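You operate a simulated robot arm through the tools that you are given. There is no shell and no other tool.

The job below is to be done with a simulated robot arm. You get a single attempt, and the scene is never put back.

JOB
Drain the cradle compressor's oil into the grey banded can.
Fine: spill nothing; leave the can on the drain ring, the cradle upright and locked, the drain plug closed. Set down upright: grey banded can.

It is judged by the outcome, as a careful person would: the job done as asked, and still so three seconds after it is handed in. It fails if anything else is knocked over, pushed out of place, dropped, spilled or broken.

ROBOT AND FRAMES
A 7-joint arm with a three-finger gripper, fixed in place. Base frame: the origin is at the foot of the arm, x ahead of it, y to its left, z up. Units: m, rad, N and s.
Its first joint turns from -2.897 to 2.897 rad. Payload 2.69 kg.
The tool frame sits at the grasp point between the pads (the TCP): z along the fingers, y along the line on which they close. The tips reach 0.03 m beyond it. Largest opening 0.128 m; the body of the gripper starts 0.117 m behind the TCP.
Orientation is that of the tool frame in the base frame, as [roll, pitch, yaw] about the fixed x, y, z axes, in that order (R = Rz(yaw) Ry(pitch) Rx(roll)). With the fingers straight down and closing along the base's y, the tool's x points along the base's -x, its y along +y and its z along -z.

CONTROLS
- The arm moves only by the tool play_rows. Its argument "increments" is a list of rows, each an object of numbers (a shift or turn left out is 0, a gripper value left out holds the last): "claw": the finger opening in cm, from 0 to 12.8; "tx", "ty", "tz": the shift along the base's x, y, z in units of 100 mm (1.0 is 100 mm); "rx", "ry", "rz": the turn, a rotation vector about the base's x, y, z in units of 45 degrees (1.0 is 45 degrees). In form: [{"claw": .., "tx": .., "ty": .., "tz": .., "rx": .., "ry": .., "rz": ..}, ...]. A call has 1 to 20 rows; each row is the pose to reach, as a shift and turn from the pose commanded when the call began. A call with a number of a shift or a turn outside -1 to 1 is refused whole. Rows are played at 5 a second. More than 0.05 m and 0.15 rad between two rows, or a gripper value outside its range, and nothing of the call is played. Where a pose cannot be reached the arm comes as near as it can. A force on the tool above 90 N (or 10 N above the force at the start of the call, whichever is more), or a blocked arm, ends the call early, and 0.2 s more pass. The fingers move at their own pace and stop on an object; they squeeze with about 21 N. The grip force told is the motor's: it shows also when the fingers shut on nothing. Time passes only in rows, and 0.2 s behind the last, so rows that repeat a pose let the fingers close. It gives the time, the measured TCP pose, the force on the tool (base axes), the opening and the grip force at its end, in the units of the frame above (readings bear some noise), with the torque about the TCP (base axes, N m) and any sound that the robot's microphone picked up.
- Cameras (640 x 400 px; columns grow to the right, rows downward): "scene" is fixed at [0.2221, -0.6584, 1.3767]; the picture's right is [0.64, -0.76, 0.00], its down [-0.28, -0.24, -0.93] and it looks along [0.71, 0.60, -0.37] (base axes); focal length 232 px, centre (320, 200). "wrist" rides on the gripper at [0.058, 0.054, -0.131] in the tool frame; the picture's right is [-0.68, 0.74, 0.00], its down [-0.62, -0.57, -0.55] and it looks along [-0.40, -0.37, 0.84] (tool axes); focal length 234 px, centre (320, 200). There is no depth. A picture from a camera that has moved, and an enlarged one, comes with that camera's place and axes in the base frame and with its lens. The place of the scene camera against the robot may be out by one fixed shift of up to 0.012 m in any direction.
- camera(camera): a new picture of that camera. No time passes.
- move_column(by): slides the trunk up (or, below 0, down) by that many m; the arm rides with it, the base frame stays. It gives what a move gives, with no picture.
- enlarge(camera, box): a new picture of the part [left, top, right, bottom] of that camera's present view, enlarged. No time passes.
- sign_off(): hands the job in; it is judged then, once.

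Nothing tells you positions but the pictures and the camera data. Unless the task says otherwise, let go and move clear before handing in.

The tools are called as a command line: name --argument value ..., lists and objects as JSON in quotes. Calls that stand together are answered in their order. play_rows: Moves the arm, as the interface text tells. Its arguments: {"type":"object","properties":{"increments":{"type":"array","items":{"type":"object","properties":{"claw":{"type":"number"},"tx":{"type":"number"},"ty":{"type":"number"},"tz":{"type":"number"},"rx":{"type":"number"},"ry":{"type":"number"},"rz":{"type":"number"}}}}},"required":["increments"]} The other tools are called the same way: move_column (by) slides the trunk up or down; camera (camera) takes a picture; enlarge (camera, box) takes an enlarged picture of a part of a camera's view; sign_off () hands the job in.

At the start:

```text
time: 0.0
tcp_pos: [0.6224, 0.0982, 1.3889]
ee_rot: [3.141, -0.001, -3.141]
force: [-0.6, -0.6, 0.2]
moment: [-0.02, 0.0, 0.02]
opening: 0.1278
finger_force: 0.1
trunk travel left (down, up): [-0.2, 0.15]
```

scene: 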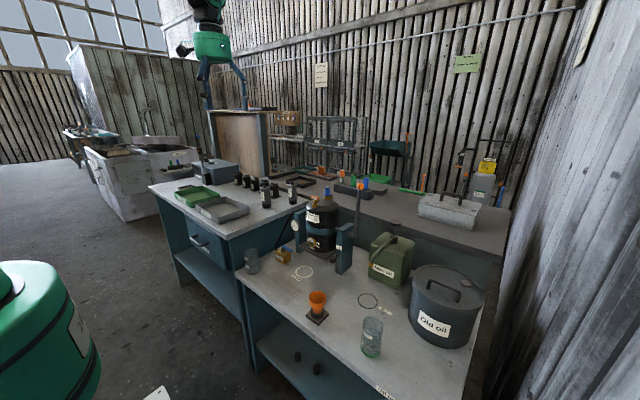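
wrist: 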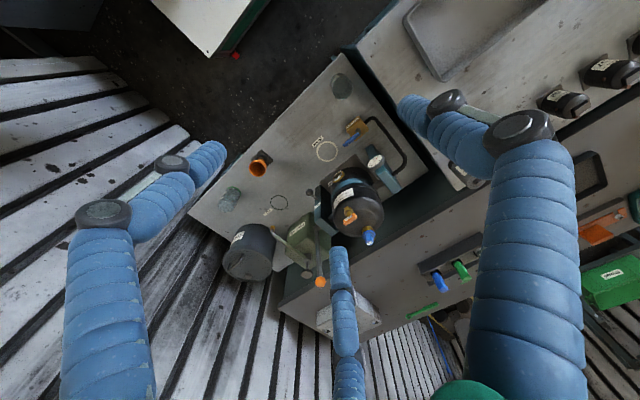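

I see a bench with a compressor in a cradle, a ring marked on the bench, a green can, a glass jar, an orange funnel and an "Old oil" pot. I'll look closer to work out what each item is.

enlarge --camera "scene" --box '[220, 160, 420, 285]'

enlarge --camera "scene" --box '[280, 230, 500, 400]'

enlarge --camera "wrist" --box '[200, 60, 440, 300]'

enlarge --camera "scene" --box '[270, 175, 370, 295]'

```text
3.20 times, centred on (320, 222) of scene
camera zoom: at [0.2221, -0.6584, 1.3767], right [0.64, -0.76, 0.0], down [-0.28, -0.24, -0.93], along [0.71, 0.6, -0.37], focal length 744 px, centre (320, 128)
```

zoom: 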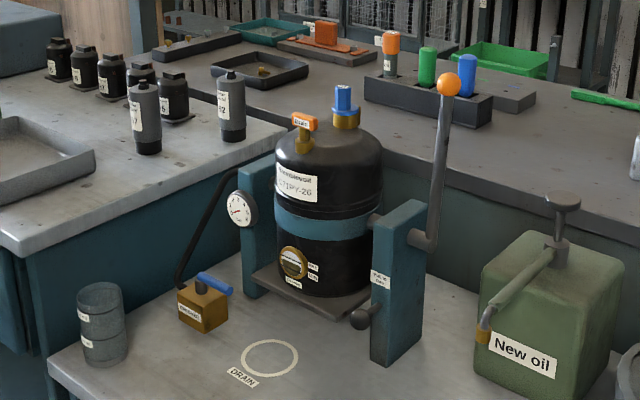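

```text
2.35 times, centred on (390, 315) of scene
camera zoom: at [0.2221, -0.6584, 1.3767], right [0.64, -0.76, 0.0], down [-0.28, -0.24, -0.93], along [0.71, 0.6, -0.37], focal length 547 px, centre (155, -71)
```

zoom: 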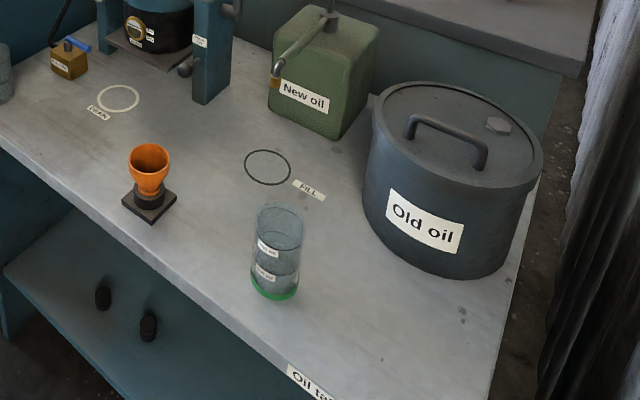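

```text
1.67 times, centred on (320, 180) of wrist
camera zoom: at [0.5647, 0.1493, 1.5215], right [0.68, 0.74, 0.0], down [0.62, -0.57, 0.55], along [0.4, -0.37, -0.84], focal length 390 px, centre (320, 233)
```

zoom: 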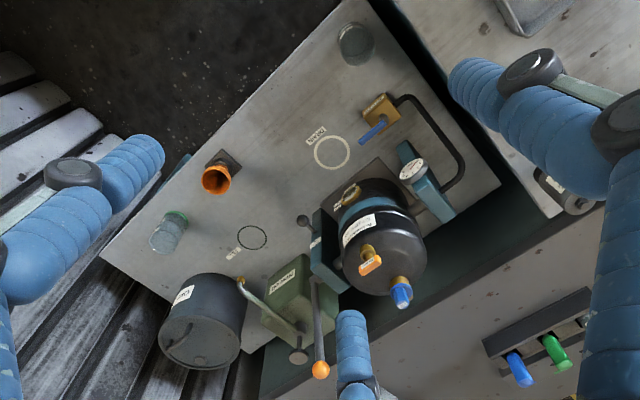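

```text
3.33 times, centred on (320, 235) of scene
camera zoom: at [0.2221, -0.6584, 1.3767], right [0.64, -0.76, 0.0], down [-0.28, -0.24, -0.93], along [0.71, 0.6, -0.37], focal length 775 px, centre (320, 83)
```

zoom: 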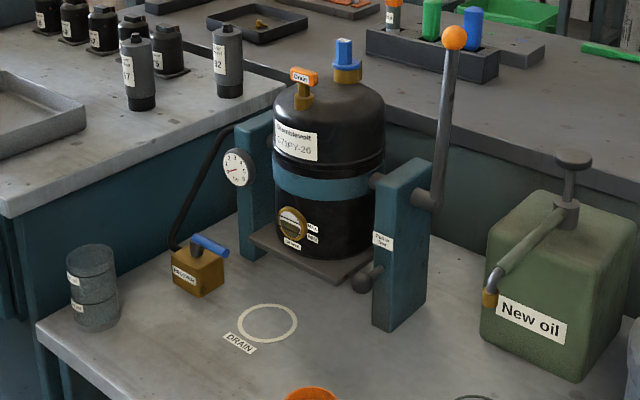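

The compressor hangs in a tilting cradle with a lever, a lock knob and an orange "Drain" plug on top. I'll read the labels and compare the two cans up close.

enlarge --camera "scene" --box '[235, 235, 275, 285]'

enlarge --camera "scene" --box '[350, 305, 400, 365]'

enlarge --camera "scene" --box '[285, 185, 345, 225]'

enlarge --camera "scene" --box '[330, 215, 370, 280]'

enlarge --camera "scene" --box '[295, 225, 345, 260]'

enlarge --camera "scene" --box '[265, 205, 315, 275]'

enlarge --camera "scene" --box '[300, 50, 340, 95]'

enlarge --camera "scene" --box '[440, 40, 500, 85]'

enlarge --camera "scene" --box '[330, 370, 410, 400]'

```text
8.00 times, centred on (255, 260) of scene
camera zoom: at [0.2221, -0.6584, 1.3767], right [0.64, -0.76, 0.0], down [-0.28, -0.24, -0.93], along [0.71, 0.6, -0.37], focal length 1859 px, centre (840, -280)
```

zoom: 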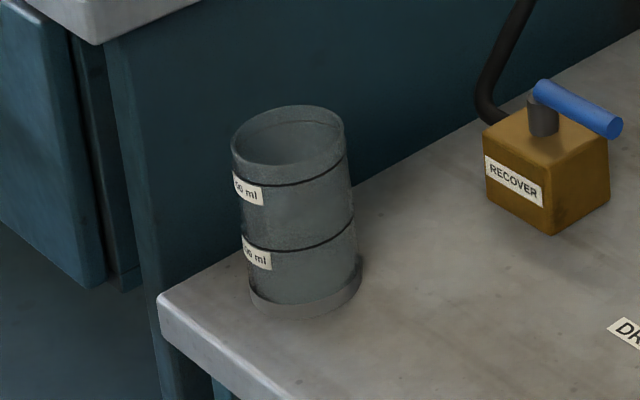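

```text
6.67 times, centred on (375, 335) of scene
camera zoom: at [0.2221, -0.6584, 1.3767], right [0.64, -0.76, 0.0], down [-0.28, -0.24, -0.93], along [0.71, 0.6, -0.37], focal length 1550 px, centre (-47, -700)
```

zoom: 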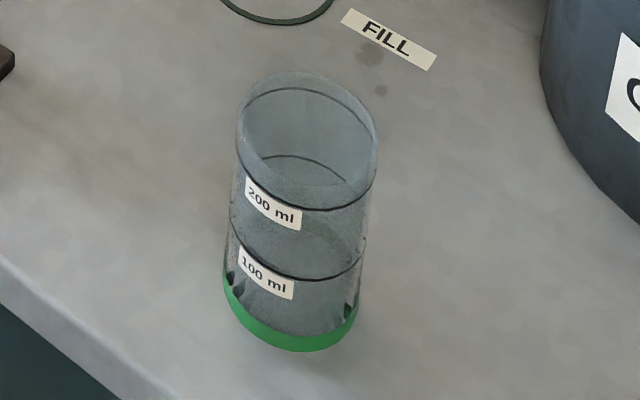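

```text
10.00 times, centred on (315, 205) of scene
camera zoom: at [0.2221, -0.6584, 1.3767], right [0.64, -0.76, 0.0], down [-0.28, -0.24, -0.93], along [0.71, 0.6, -0.37], focal length 2324 px, centre (370, 150)
```

zoom: 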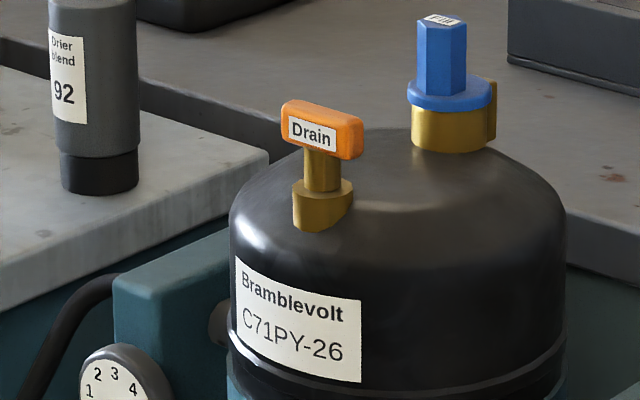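

```text
6.15 times, centred on (350, 248) of scene
camera zoom: at [0.2221, -0.6584, 1.3767], right [0.64, -0.76, 0.0], down [-0.28, -0.24, -0.93], along [0.71, 0.6, -0.37], focal length 1430 px, centre (135, -92)
```

zoom: 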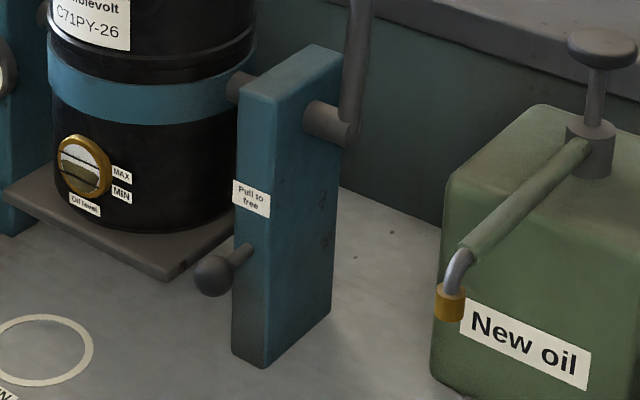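

```text
11.43 times, centred on (320, 242) of scene
camera zoom: at [0.2221, -0.6584, 1.3767], right [0.64, -0.76, 0.0], down [-0.28, -0.24, -0.93], along [0.71, 0.6, -0.37], focal length 2656 px, centre (320, -286)
```

zoom: 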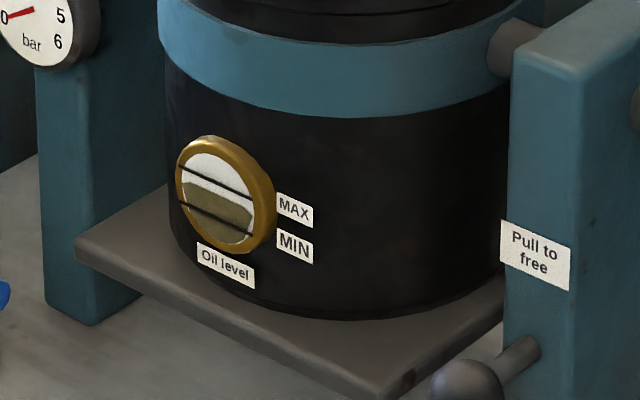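

```text
5.71 times, centred on (290, 240) of scene
camera zoom: at [0.2221, -0.6584, 1.3767], right [0.64, -0.76, 0.0], down [-0.28, -0.24, -0.93], along [0.71, 0.6, -0.37], focal length 1328 px, centre (491, -29)
```

zoom: 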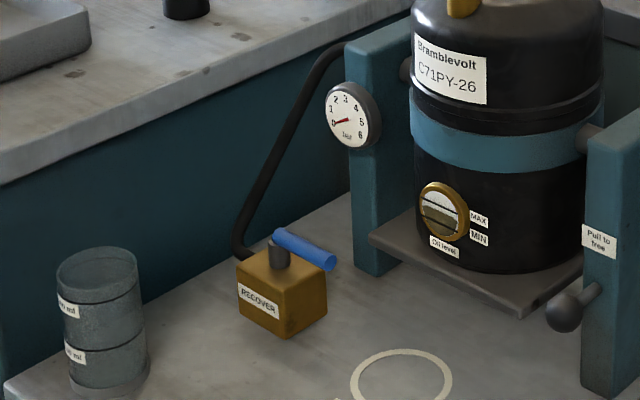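

```text
8.89 times, centred on (320, 72) of scene
camera zoom: at [0.2221, -0.6584, 1.3767], right [0.64, -0.76, 0.0], down [-0.28, -0.24, -0.93], along [0.71, 0.6, -0.37], focal length 2066 px, centre (320, 1333)
```

zoom: 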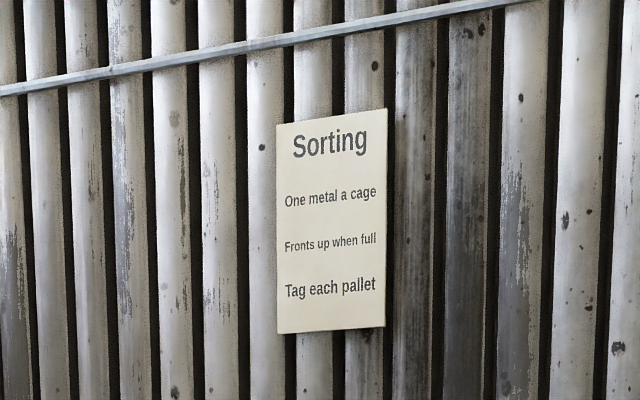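

```text
8.89 times, centred on (470, 62) of scene
camera zoom: at [0.2221, -0.6584, 1.3767], right [0.64, -0.76, 0.0], down [-0.28, -0.24, -0.93], along [0.71, 0.6, -0.37], focal length 2066 px, centre (-1013, 1422)
```

zoom: 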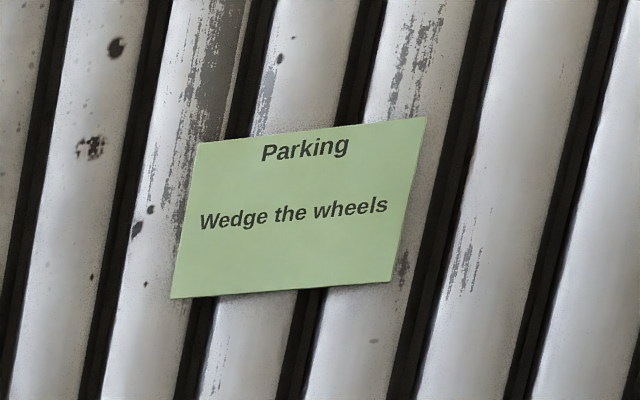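

```text
8.00 times, centred on (370, 385) of scene
camera zoom: at [0.2221, -0.6584, 1.3767], right [0.64, -0.76, 0.0], down [-0.28, -0.24, -0.93], along [0.71, 0.6, -0.37], focal length 1859 px, centre (-80, -1280)
```

zoom: 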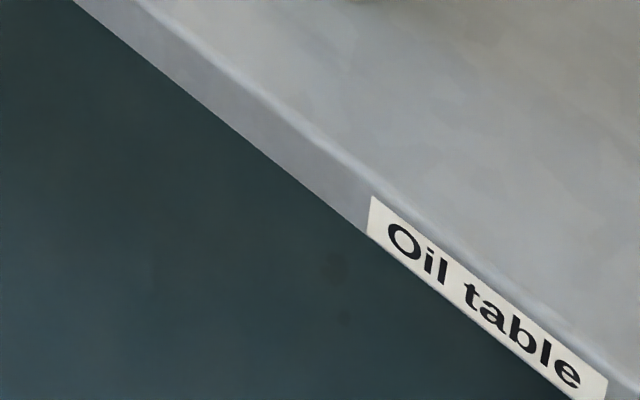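

The grey-banded can is the one at the left end of the bench, around (0.70, 0.145). The drain ring is near (0.827, -0.055, 0.68), the Drain T near (0.907, -0.055, 1.02), the lock knob near (0.87, -0.18, 0.79) and the lever ball near (0.975, -0.226, 1.09). I'll move the wrist camera in for better views.

play_rows --increments '[{"tx": 0.25, "ty": -0.12, "tz": -0.22, "claw": 12.8}, {"tx": 0.5, "ty": -0.25, "tz": -0.45}, {"tx": 0.75, "ty": -0.37, "tz": -0.67}, {"tx": 0.9, "ty": -0.5, "tz": -0.9}]'

enlarge --camera "scene" --box '[285, 210, 310, 235]'

camera --camera "wrist"

```text
time: 1.0
tcp_pos: [0.7148, 0.0474, 1.3017]
ee_rot: [-3.14, 0.0, -3.141]
force: [-0.4, -0.1, 0.0]
moment: [-0.01, 0.02, -0.02]
opening: 0.1277
finger_force: 0.0
trunk travel left (down, up): [-0.2, 0.15]
```

```text
16.00 times, centred on (298, 222) of scene
camera zoom: at [0.2221, -0.6584, 1.3767], right [0.64, -0.76, 0.0], down [-0.28, -0.24, -0.93], along [0.71, 0.6, -0.37], focal length 3719 px, centre (680, -160)
```

zoom: 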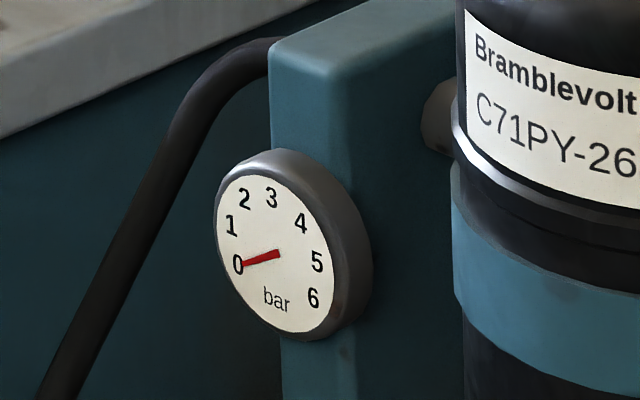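

```text
taken
camera wrist: at [0.6565, 0.0992, 1.4344], right [0.68, 0.74, 0.0], down [0.62, -0.57, 0.55], along [0.4, -0.37, -0.84], focal length 234 px, centre (320, 200)
```

wrist: 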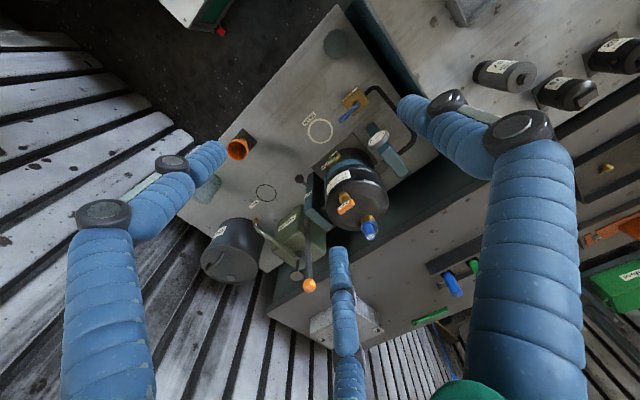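

The gauge reads 0 bar, so there is no pressure to recover. Next I'll look at the gripper itself and enlarge the wrist view of the compressor.

camera --camera "scene"

enlarge --camera "wrist" --box '[270, 80, 430, 300]'

enlarge --camera "wrist" --box '[300, 150, 400, 250]'

```text
taken
```

scene: 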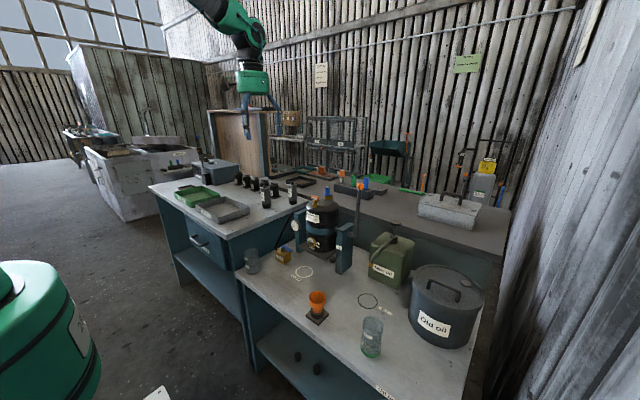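

```text
1.82 times, centred on (350, 190) of wrist
camera zoom: at [0.6565, 0.0992, 1.4344], right [0.68, 0.74, 0.0], down [0.62, -0.57, 0.55], along [0.4, -0.37, -0.84], focal length 426 px, centre (266, 218)
```

zoom: 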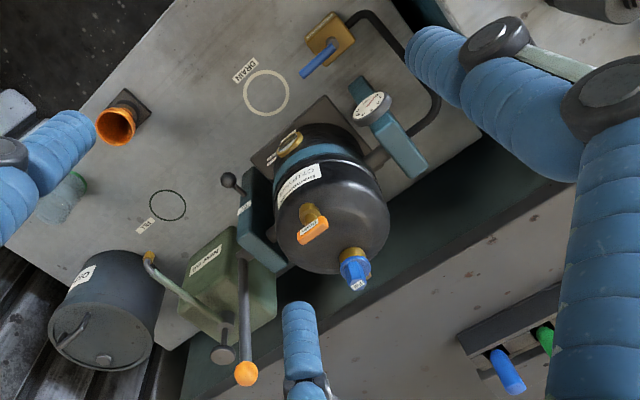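

```text
4.00 times, centred on (350, 200) of wrist
camera zoom: at [0.6565, 0.0992, 1.4344], right [0.68, 0.74, 0.0], down [0.62, -0.57, 0.55], along [0.4, -0.37, -0.84], focal length 937 px, centre (200, 200)
```

zoom: 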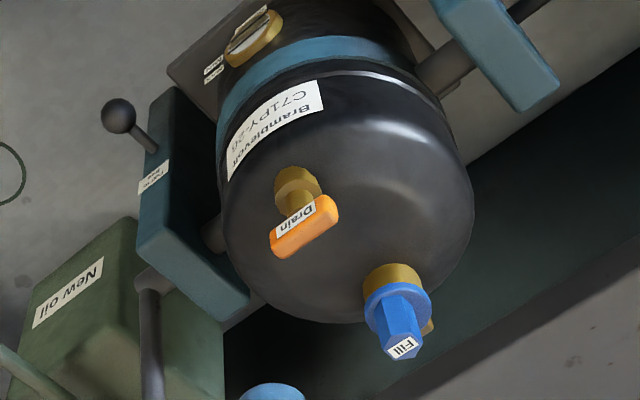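

enlarge --camera "scene" --box '[210, 40, 310, 150]'

enlarge --camera "wrist" --box '[300, 80, 380, 130]'

```text
3.64 times, centred on (260, 95) of scene
camera zoom: at [0.2221, -0.6584, 1.3767], right [0.64, -0.76, 0.0], down [-0.28, -0.24, -0.93], along [0.71, 0.6, -0.37], focal length 845 px, centre (538, 582)
```

zoom: 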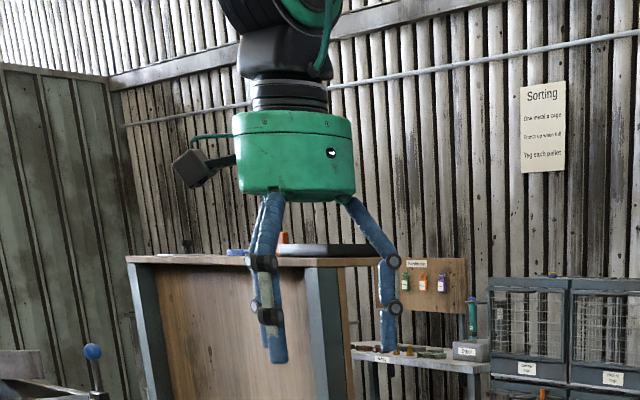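

```text
8.00 times, centred on (340, 105) of wrist
camera zoom: at [0.6565, 0.0992, 1.4344], right [0.68, 0.74, 0.0], down [0.62, -0.57, 0.55], along [0.4, -0.37, -0.84], focal length 1873 px, centre (160, 960)
```

zoom: 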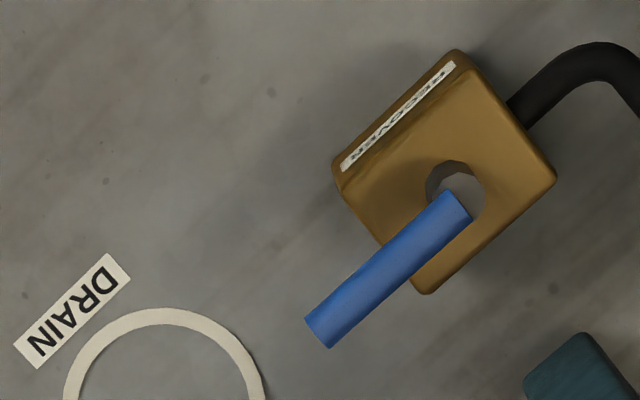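

The hand renders with more fingers than the specification says. I'll close it partway in free air to see how the drawn fingers follow the commanded opening.

play_rows --increments '[{"claw": 4.0}, {"claw": 4.0}, {"claw": 4.0}]'

camera --camera "wrist"

enlarge --camera "scene" --box '[210, 40, 310, 150]'

```text
time: 1.8
tcp_pos: [0.7146, 0.0468, 1.303]
ee_rot: [3.141, -0.001, 3.14]
force: [-0.1, -0.1, -0.2]
moment: [-0.02, -0.02, 0.0]
opening: 0.0398
finger_force: 0.0
trunk travel left (down, up): [-0.2, 0.15]
```

```text
taken
camera wrist: at [0.6559, 0.0994, 1.4348], right [0.68, 0.74, 0.0], down [0.62, -0.57, 0.55], along [0.4, -0.37, -0.84], focal length 234 px, centre (320, 200)
```

wrist: 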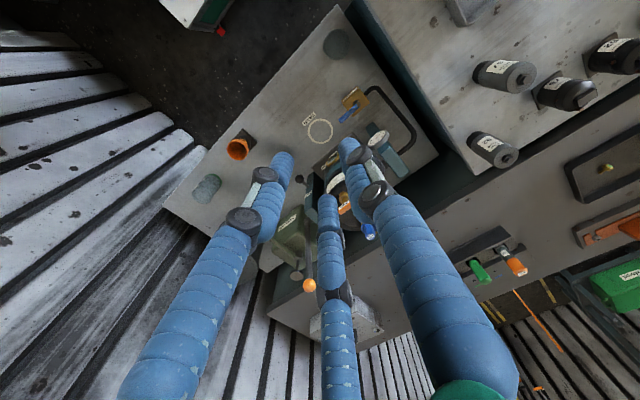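

```text
3.64 times, centred on (260, 95) of scene
camera zoom: at [0.2221, -0.6584, 1.3767], right [0.64, -0.76, 0.0], down [-0.28, -0.24, -0.93], along [0.71, 0.6, -0.37], focal length 845 px, centre (538, 582)
```

zoom: 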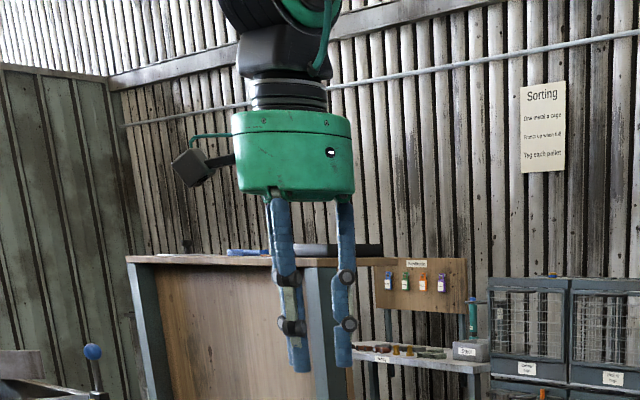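

The drawn fingers are a three-finger skin centred on the TCP that follows the opening. I'll move lower for a close look at the drain plug, ring and lever.

play_rows --increments '[{"tx": 0.25, "ty": -0.1, "tz": -0.25, "claw": 12.8}, {"tx": 0.5, "ty": -0.2, "tz": -0.5}, {"tx": 0.75, "ty": -0.3, "tz": -0.75}, {"tx": 0.95, "ty": -0.35, "tz": -1.0}, {"tx": 0.95, "ty": -0.35, "tz": -1.0}]'

camera --camera "wrist"

enlarge --camera "wrist" --box '[280, 110, 420, 250]'

enlarge --camera "wrist" --box '[240, 40, 400, 150]'

```text
time: 3.0
tcp_pos: [0.8097, 0.0147, 1.198]
ee_rot: [-3.14, 0.001, 3.14]
force: [0.3, 0.5, -1.0]
moment: [0.01, 0.05, -0.01]
opening: 0.128
finger_force: 0.0
trunk travel left (down, up): [-0.2, 0.15]
```

```text
taken
camera wrist: at [0.7515, 0.0672, 1.3296], right [0.68, 0.74, 0.0], down [0.62, -0.57, 0.55], along [0.4, -0.37, -0.84], focal length 234 px, centre (320, 200)
```

wrist: 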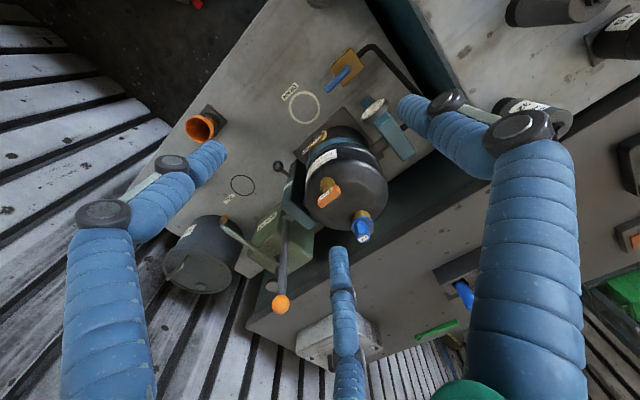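

```text
2.86 times, centred on (350, 180) of wrist
camera zoom: at [0.7515, 0.0672, 1.3296], right [0.68, 0.74, 0.0], down [0.62, -0.57, 0.55], along [0.4, -0.37, -0.84], focal length 669 px, centre (234, 257)
```

zoom: 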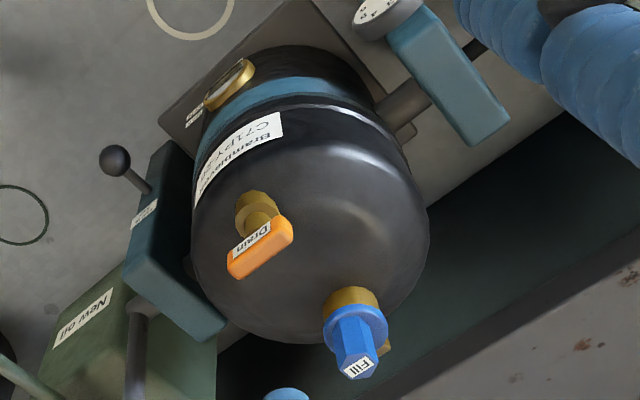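

```text
3.64 times, centred on (320, 95) of wrist
camera zoom: at [0.7515, 0.0672, 1.3296], right [0.68, 0.74, 0.0], down [0.62, -0.57, 0.55], along [0.4, -0.37, -0.84], focal length 852 px, centre (320, 582)
```

zoom: 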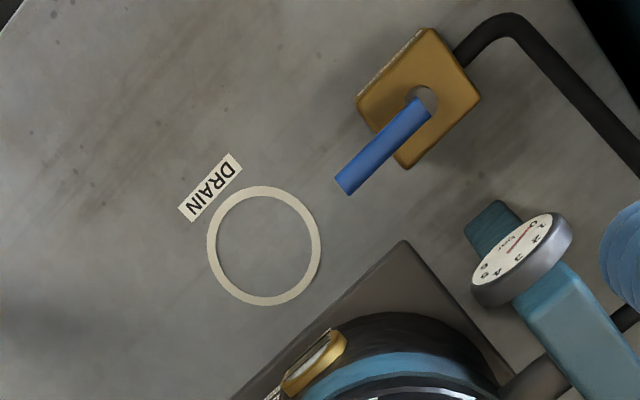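

The drain T's bar runs along y on a vertical stem, and tilting the lever toward -x brings the drain over the ring. I'll move over to the grey can for an accurate look, keeping high because the neighbouring bench rises next to it.

play_rows --increments '[{"tx": -0.25, "ty": 0.25, "tz": 0.0}, {"tx": -0.5, "ty": 0.5, "tz": -0.1}, {"tx": -0.75, "ty": 0.75, "tz": -0.3}, {"tx": -1.0, "ty": 1.0, "tz": -0.5}, {"tx": -1.0, "ty": 1.0, "tz": -0.8}, {"tx": -1.0, "ty": 1.0, "tz": -1.0}]'

camera --camera "wrist"

enlarge --camera "wrist" --box '[250, 130, 390, 250]'

camera --camera "scene"

```text
time: 4.4
tcp_pos: [0.7078, 0.1116, 1.0984]
ee_rot: [-3.141, -0.001, -3.141]
force: [0.5, 1.3, 0.0]
moment: [0.0, 0.03, 0.03]
opening: 0.1281
finger_force: 0.0
trunk travel left (down, up): [-0.2, 0.15]
```

```text
taken
camera wrist: at [0.6495, 0.1636, 1.2298], right [0.68, 0.74, 0.0], down [0.62, -0.57, 0.55], along [0.4, -0.37, -0.84], focal length 234 px, centre (320, 200)
```

wrist: 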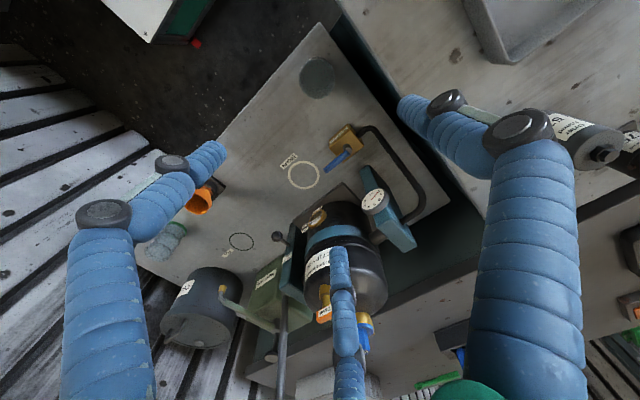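

```text
3.33 times, centred on (320, 190) of wrist
camera zoom: at [0.6495, 0.1636, 1.2298], right [0.68, 0.74, 0.0], down [0.62, -0.57, 0.55], along [0.4, -0.37, -0.84], focal length 781 px, centre (320, 233)
```

zoom: 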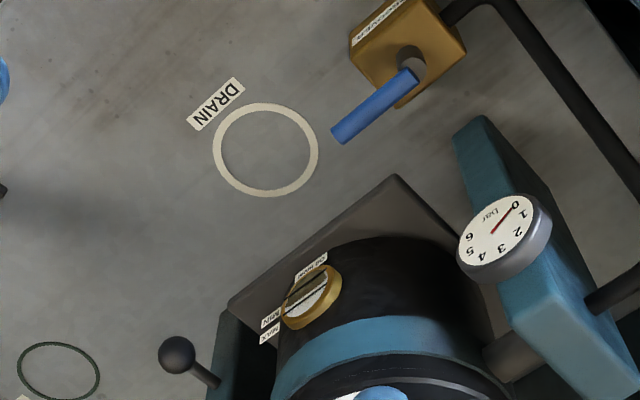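

```text
taken
```

scene: 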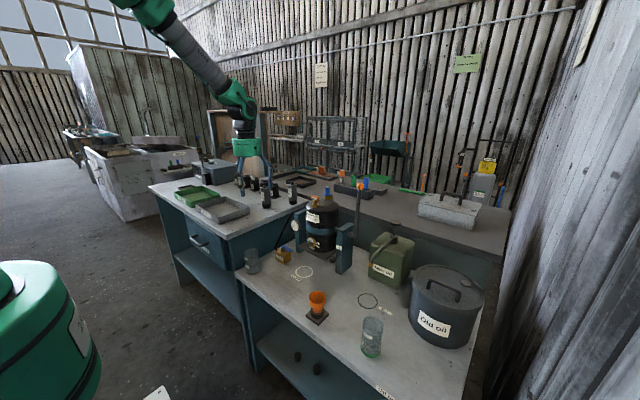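

The can's rim centre looks to be near (0.683, 0.127), with the top at z≈0.785 and the bench at ≈0.685. The other bench's edge is at y≈0.22, so a 9.5 cm opening along y clears it. I'll centre above the can and check.

play_rows --increments '[{"tx": -0.12, "ty": 0.08, "tz": -0.3, "claw": 9.5}, {"tx": -0.25, "ty": 0.15, "tz": -0.6}, {"tx": -0.25, "ty": 0.15, "tz": -0.9}, {"tx": -0.25, "ty": 0.15, "tz": -1.0}, {"tx": -0.25, "ty": 0.15, "tz": -1.0}]'

camera --camera "wrist"

enlarge --camera "wrist" --box '[240, 20, 400, 200]'

```text
time: 5.6
tcp_pos: [0.6839, 0.1261, 1.0007]
ee_rot: [3.141, 0.0, -3.141]
force: [0.0, 0.4, 0.4]
moment: [0.0, 0.0, -0.01]
opening: 0.0953
finger_force: 0.0
trunk travel left (down, up): [-0.2, 0.15]
```

```text
taken
camera wrist: at [0.6251, 0.179, 1.1324], right [0.68, 0.74, 0.0], down [0.62, -0.57, 0.55], along [0.4, -0.37, -0.84], focal length 234 px, centre (320, 200)
```

wrist: 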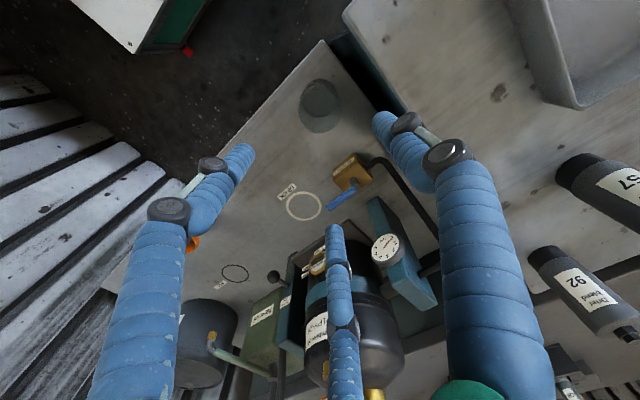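

```text
2.22 times, centred on (320, 110) of wrist
camera zoom: at [0.6251, 0.179, 1.1324], right [0.68, 0.74, 0.0], down [0.62, -0.57, 0.55], along [0.4, -0.37, -0.84], focal length 520 px, centre (320, 400)
```

zoom: 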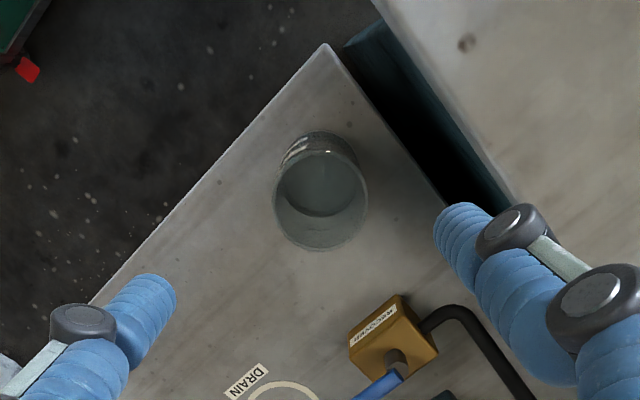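

The can is confirmed at (0.680, 0.129), about 6 cm across. I'll descend in steps, checking on the way down.

play_rows --increments '[{"tx": -0.02, "ty": 0.02, "tz": -0.3}, {"tx": -0.035, "ty": 0.03, "tz": -0.6}, {"tx": -0.035, "ty": 0.03, "tz": -0.9}, {"tx": -0.035, "ty": 0.03, "tz": -1.0}]'

camera --camera "wrist"

enlarge --camera "scene" --box '[200, 170, 320, 290]'

```text
time: 6.6
tcp_pos: [0.6822, 0.1307, 0.8983]
ee_rot: [-3.141, -0.001, -3.141]
force: [0.0, 0.4, 0.4]
moment: [0.0, 0.05, 0.01]
opening: 0.095
finger_force: 0.1
trunk travel left (down, up): [-0.2, 0.15]
```

```text
taken
camera wrist: at [0.6225, 0.1832, 1.0307], right [0.68, 0.74, 0.0], down [0.62, -0.57, 0.55], along [0.4, -0.37, -0.84], focal length 234 px, centre (320, 200)
```

wrist: 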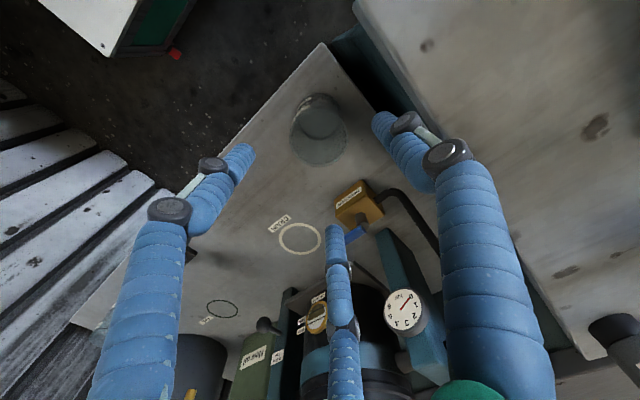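

```text
3.33 times, centred on (260, 230) of scene
camera zoom: at [0.2221, -0.6584, 1.3767], right [0.64, -0.76, 0.0], down [-0.28, -0.24, -0.93], along [0.71, 0.6, -0.37], focal length 775 px, centre (520, 100)
```

zoom: 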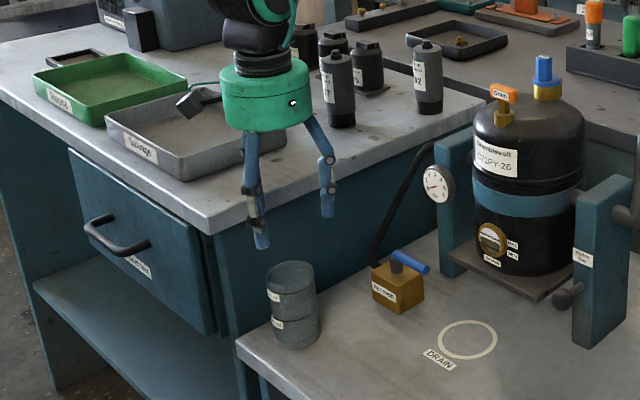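

Alignment still holds, so I'll continue down to the grasp height.

play_rows --increments '[{"ty": -0.015, "tz": -0.25}, {"ty": -0.015, "tz": -0.5}, {"ty": -0.015, "tz": -0.75}, {"ty": -0.015, "tz": -1.0}]'

camera --camera "wrist"

enlarge --camera "scene" --box '[200, 170, 320, 290]'

```text
time: 7.6
tcp_pos: [0.6819, 0.1284, 0.8004]
ee_rot: [-3.14, 0.003, -3.141]
force: [0.2, 0.6, 0.7]
moment: [0.01, 0.03, -0.01]
opening: 0.095
finger_force: 0.1
trunk travel left (down, up): [-0.2, 0.15]
```

```text
taken
camera wrist: at [0.6229, 0.1811, 0.9316], right [0.68, 0.74, 0.0], down [0.62, -0.57, 0.55], along [0.4, -0.37, -0.84], focal length 234 px, centre (320, 200)
```

wrist: 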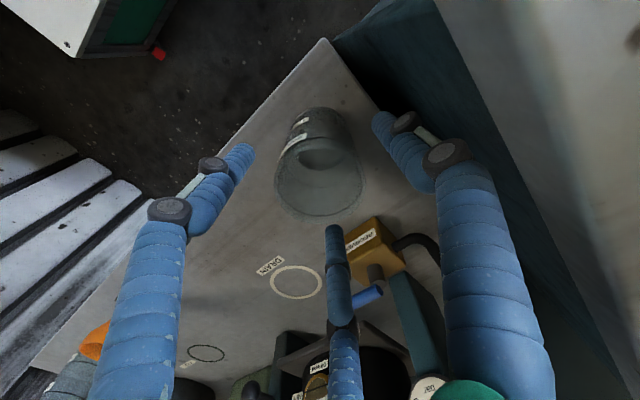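

```text
3.33 times, centred on (260, 230) of scene
camera zoom: at [0.2221, -0.6584, 1.3767], right [0.64, -0.76, 0.0], down [-0.28, -0.24, -0.93], along [0.71, 0.6, -0.37], focal length 775 px, centre (520, 100)
```

zoom: 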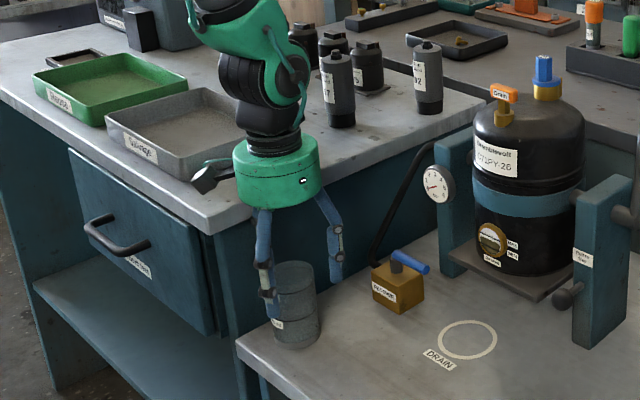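

play_rows --increments '[{"tz": -0.25}, {"tz": -0.48}, {"tz": -0.48}]'

play_rows --increments '[{"claw": 7.5}, {"claw": 6.5}, {"claw": 5.0}, {"claw": 5.0}, {"claw": 5.0}]'

camera --camera "wrist"

enlarge --camera "scene" --box '[200, 170, 320, 290]'

```text
time: 8.4
tcp_pos: [0.6796, 0.1296, 0.7504]
ee_rot: [-3.14, 0.001, 3.141]
force: [0.3, -0.3, -1.3]
moment: [0.0, 0.03, 0.03]
opening: 0.0949
finger_force: 0.0
trunk travel left (down, up): [-0.2, 0.15]
```

```text
time: 9.6
tcp_pos: [0.6804, 0.1292, 0.75]
ee_rot: [3.141, 0.001, 3.141]
force: [0.6, 0.3, 1.0]
moment: [-0.03, 0.0, 0.06]
opening: 0.0567
finger_force: 5.0
trunk travel left (down, up): [-0.2, 0.15]
```

```text
taken
camera wrist: at [0.6207, 0.1825, 0.8819], right [0.68, 0.74, 0.0], down [0.62, -0.57, 0.55], along [0.4, -0.37, -0.84], focal length 234 px, centre (320, 200)
```

wrist: 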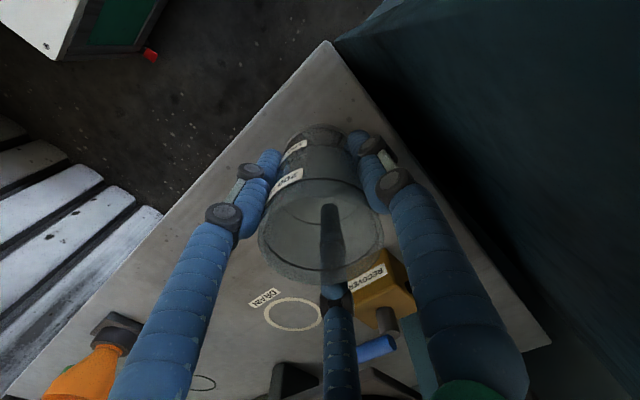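

```text
3.33 times, centred on (260, 230) of scene
camera zoom: at [0.2221, -0.6584, 1.3767], right [0.64, -0.76, 0.0], down [-0.28, -0.24, -0.93], along [0.71, 0.6, -0.37], focal length 775 px, centre (520, 100)
```

zoom: 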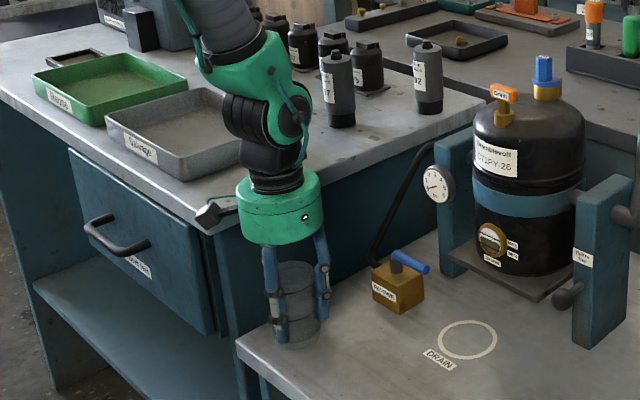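

The can is gripped (opening 5.7 cm). I'll firm the grip, lift, carry it in -y at x=0.68 clear of the recover valve, then go forward to the ring.

play_rows --increments '[{"claw": 4.0}, {"claw": 4.0}, {"tz": 0.1}, {"tz": 0.3}, {"tz": 0.6}, {"tz": 0.8}, {"tz": 0.8}]'

enlarge --camera "scene" --box '[200, 170, 320, 290]'

camera --camera "wrist"

```text
time: 11.2
tcp_pos: [0.6815, 0.1304, 0.8327]
ee_rot: [-3.141, 0.0, 3.141]
force: [-0.3, -0.4, -1.2]
moment: [0.0, -0.03, -0.02]
opening: 0.0557
finger_force: 11.3
trunk travel left (down, up): [-0.2, 0.15]
```

```text
3.33 times, centred on (260, 230) of scene
camera zoom: at [0.2221, -0.6584, 1.3767], right [0.64, -0.76, 0.0], down [-0.28, -0.24, -0.93], along [0.71, 0.6, -0.37], focal length 775 px, centre (520, 100)
```

zoom: 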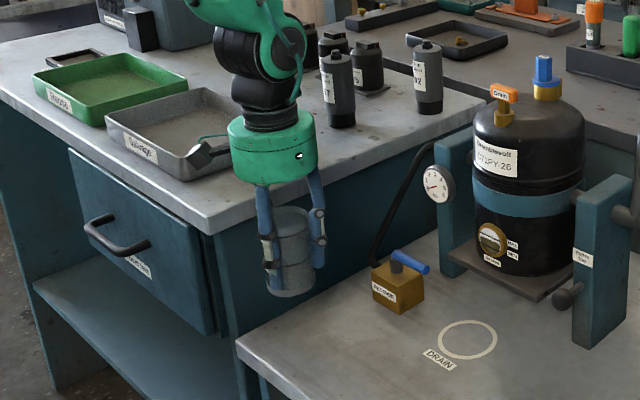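

```text
taken
camera wrist: at [0.6226, 0.1825, 0.964], right [0.68, 0.74, 0.0], down [0.62, -0.57, 0.55], along [0.4, -0.37, -0.84], focal length 234 px, centre (320, 200)
```

wrist: 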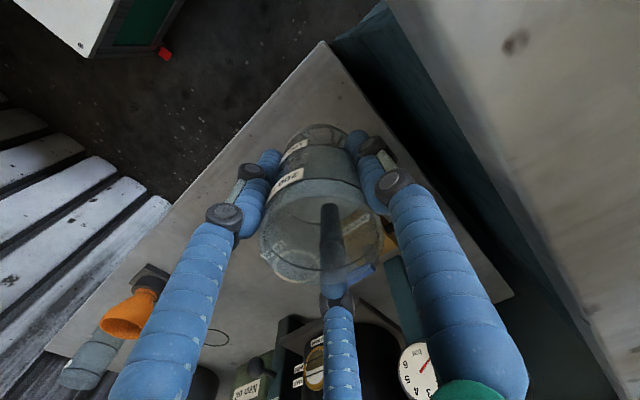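

play_rows --increments '[{"ty": -0.15}, {"ty": -0.4}, {"ty": -0.65}, {"ty": -0.9}, {"ty": -1.0}, {"ty": -1.0}]'

play_rows --increments '[{"ty": -0.15, "tx": 0.1}, {"ty": -0.4, "tx": 0.2}, {"ty": -0.65, "tx": 0.3}, {"ty": -0.83, "tx": 0.4}, {"ty": -0.83, "tx": 0.4}]'

camera --camera "wrist"

enlarge --camera "scene" --box '[240, 170, 360, 290]'

```text
time: 12.6
tcp_pos: [0.6808, 0.027, 0.8333]
ee_rot: [3.141, 0.0, -3.14]
force: [0.4, 0.0, -0.9]
moment: [0.01, 0.01, 0.0]
opening: 0.0561
finger_force: 11.9
trunk travel left (down, up): [-0.2, 0.15]
```

```text
time: 13.8
tcp_pos: [0.722, -0.0554, 0.8296]
ee_rot: [3.141, -0.001, -3.141]
force: [0.1, -0.6, 0.1]
moment: [0.03, 0.01, -0.04]
opening: 0.0557
finger_force: 20.7
trunk travel left (down, up): [-0.2, 0.15]
```

```text
taken
camera wrist: at [0.6618, -0.0024, 0.9613], right [0.68, 0.74, 0.0], down [0.62, -0.57, 0.55], along [0.4, -0.37, -0.84], focal length 234 px, centre (320, 200)
```

wrist: 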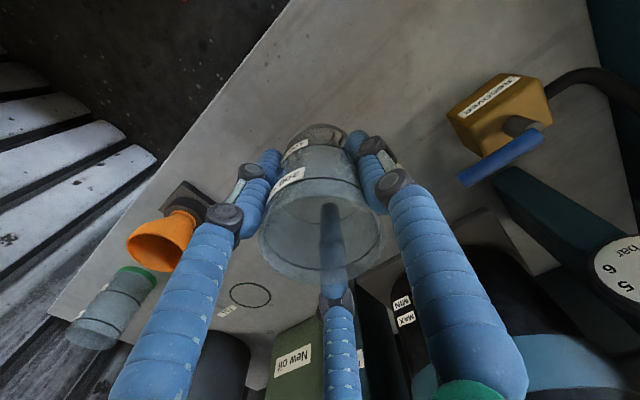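

```text
3.33 times, centred on (300, 230) of scene
camera zoom: at [0.2221, -0.6584, 1.3767], right [0.64, -0.76, 0.0], down [-0.28, -0.24, -0.93], along [0.71, 0.6, -0.37], focal length 775 px, centre (387, 100)
```

zoom: 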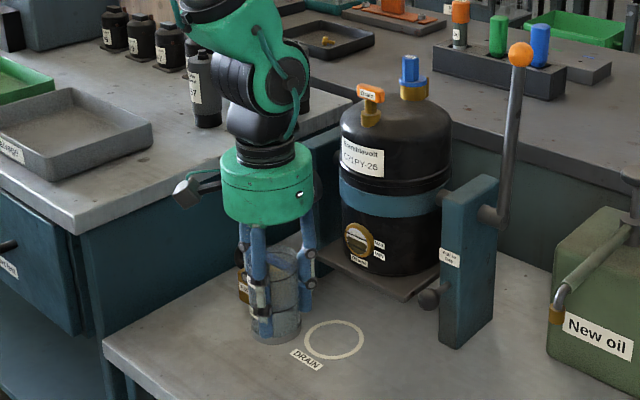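

The multi-view check puts the bench at z≈0.703, the ring centre at (0.819, -0.0475), the T at (0.900, -0.050, 1.027), the lever ball at (0.969, -0.221, 1.098) and the lock knob at (0.860, -0.172, 0.804). I'll move the can over the ring and look before lowering.

play_rows --increments '[{"tx": 0.2, "ty": 0.02}, {"tx": 0.45, "ty": 0.04}, {"tx": 0.7, "ty": 0.058}, {"tx": 0.9, "ty": 0.058}, {"tx": 1.0, "ty": 0.058}, {"tx": 1.0, "ty": 0.058}]'

camera --camera "wrist"

enlarge --camera "scene" --box '[250, 180, 360, 290]'

```text
time: 15.1
tcp_pos: [0.809, -0.0456, 0.8288]
ee_rot: [-3.141, -0.016, -3.137]
force: [-31.1, 14.7, 10.6]
moment: [-2.06, -5.61, 1.75]
opening: 0.0556
finger_force: 21.5
trunk travel left (down, up): [-0.2, 0.15]
stopped in row 6: the force on the tool passed its limit at 93 N (the readings are from after the stop); the commanded pose is now the measured one
```

```text
taken
camera wrist: at [0.7524, 0.0056, 0.9624], right [0.67, 0.74, -0.01], down [0.63, -0.56, 0.54], along [0.39, -0.37, -0.84], focal length 234 px, centre (320, 200)
```

wrist: 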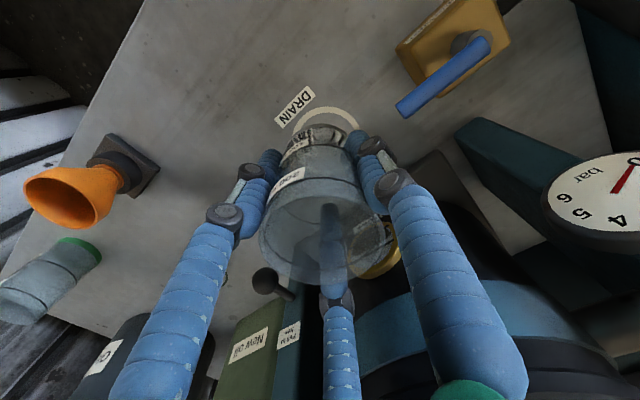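

```text
3.64 times, centred on (305, 235) of scene
camera zoom: at [0.2221, -0.6584, 1.3767], right [0.64, -0.76, 0.0], down [-0.28, -0.24, -0.93], along [0.71, 0.6, -0.37], focal length 845 px, centre (374, 73)
```

zoom: 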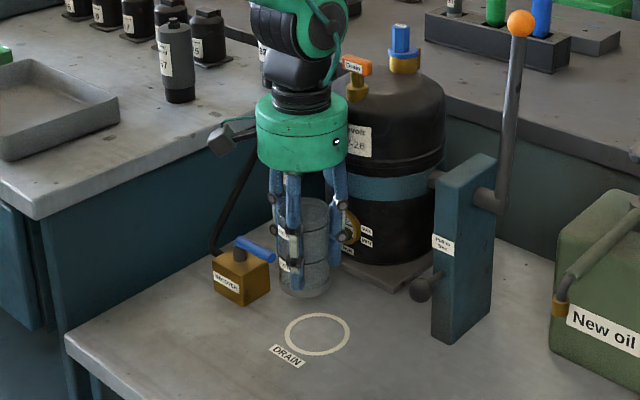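

The hand or wrist touched the compressor at about z≈1.0 while vertical, so a vertical hand can't reach the ring. I'll back off straight away, check that nothing moved, then set the can down in open space and regrasp it with the hand leaning back.

play_rows --increments '[{"tx": -0.15}, {"tx": -0.4}, {"tx": -0.7}, {"tx": -0.95}, {"tx": -0.95}]'

enlarge --camera "scene" --box '[270, 170, 370, 290]'

camera --camera "wrist"

enlarge --camera "scene" --box '[285, 185, 345, 225]'

```text
time: 16.3
tcp_pos: [0.7184, -0.0517, 0.828]
ee_rot: [3.142, -0.014, -3.139]
force: [0.2, -0.1, -1.4]
moment: [-0.01, -0.04, 0.0]
opening: 0.0556
finger_force: 20.9
trunk travel left (down, up): [-0.2, 0.15]
```

```text
3.33 times, centred on (320, 230) of scene
camera zoom: at [0.2221, -0.6584, 1.3767], right [0.64, -0.76, 0.0], down [-0.28, -0.24, -0.93], along [0.71, 0.6, -0.37], focal length 775 px, centre (320, 100)
```

zoom: 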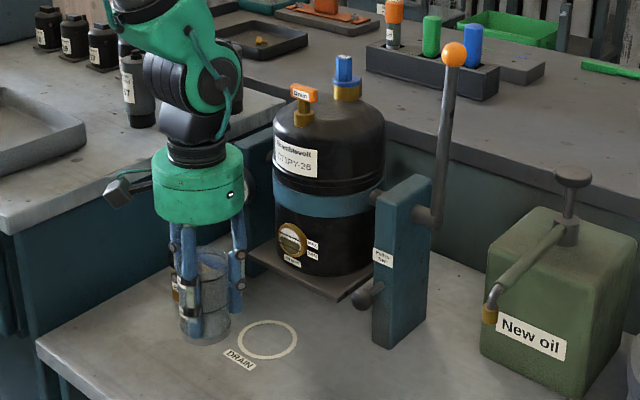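

```text
taken
camera wrist: at [0.6608, 0.0007, 0.9609], right [0.67, 0.74, -0.01], down [0.62, -0.56, 0.54], along [0.39, -0.37, -0.84], focal length 234 px, centre (320, 200)
```

wrist: 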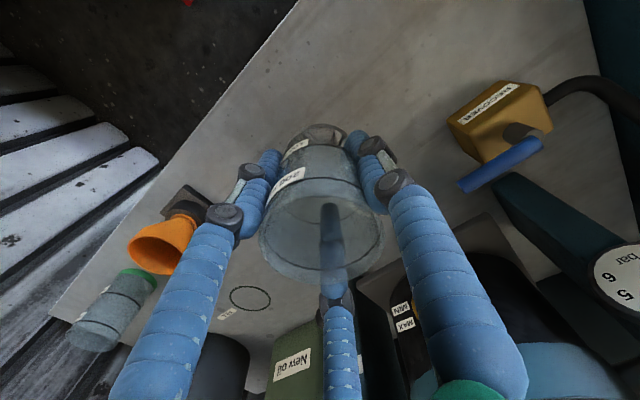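

```text
10.00 times, centred on (315, 205) of scene
camera zoom: at [0.2221, -0.6584, 1.3767], right [0.64, -0.76, 0.0], down [-0.28, -0.24, -0.93], along [0.71, 0.6, -0.37], focal length 2324 px, centre (370, 150)
```

zoom: 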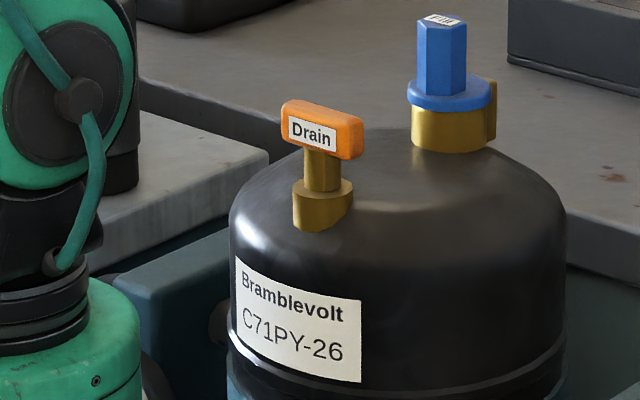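

Nothing was displaced: the plug, cradle and labels look identical to before. I'll set the can down here at about (0.718, -0.05), release it, and rise.

play_rows --increments '[{"tz": -0.3, "ry": -0.018}, {"tz": -0.55, "ry": -0.018}, {"tz": -0.68, "ry": -0.018}, {"tz": -0.74, "ry": -0.018}, {"tz": -0.76, "ry": -0.018}, {"tz": -0.76, "ry": -0.018}]'

enlarge --camera "scene" --box '[250, 200, 330, 290]'

```text
time: 17.7
tcp_pos: [0.716, -0.0483, 0.7536]
ee_rot: [3.141, 0.0, -3.141]
force: [0.4, 0.1, -1.3]
moment: [0.04, 0.01, 0.01]
opening: 0.0556
finger_force: 21.1
trunk travel left (down, up): [-0.2, 0.15]
```

```text
4.44 times, centred on (290, 245) of scene
camera zoom: at [0.2221, -0.6584, 1.3767], right [0.64, -0.76, 0.0], down [-0.28, -0.24, -0.93], along [0.71, 0.6, -0.37], focal length 1033 px, centre (453, 0)
```

zoom: 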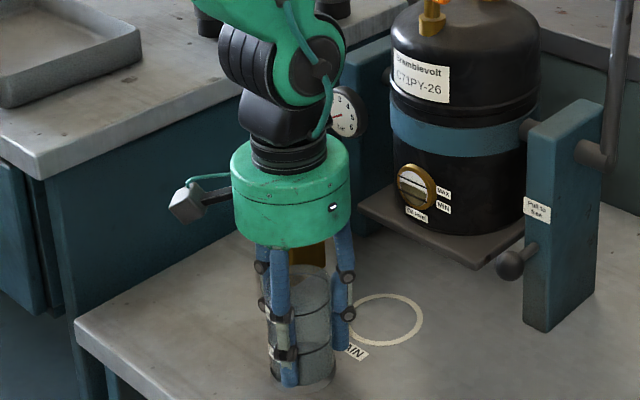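

play_rows --increments '[{"tz": -0.015}, {"tz": -0.03}, {"tz": -0.03}]'

```text
time: 18.5
tcp_pos: [0.7171, -0.0473, 0.7499]
ee_rot: [3.142, 0.0, -3.139]
force: [-0.3, -0.1, 0.7]
moment: [-0.02, 0.1, 0.03]
opening: 0.0556
finger_force: 20.8
trunk travel left (down, up): [-0.2, 0.15]
```

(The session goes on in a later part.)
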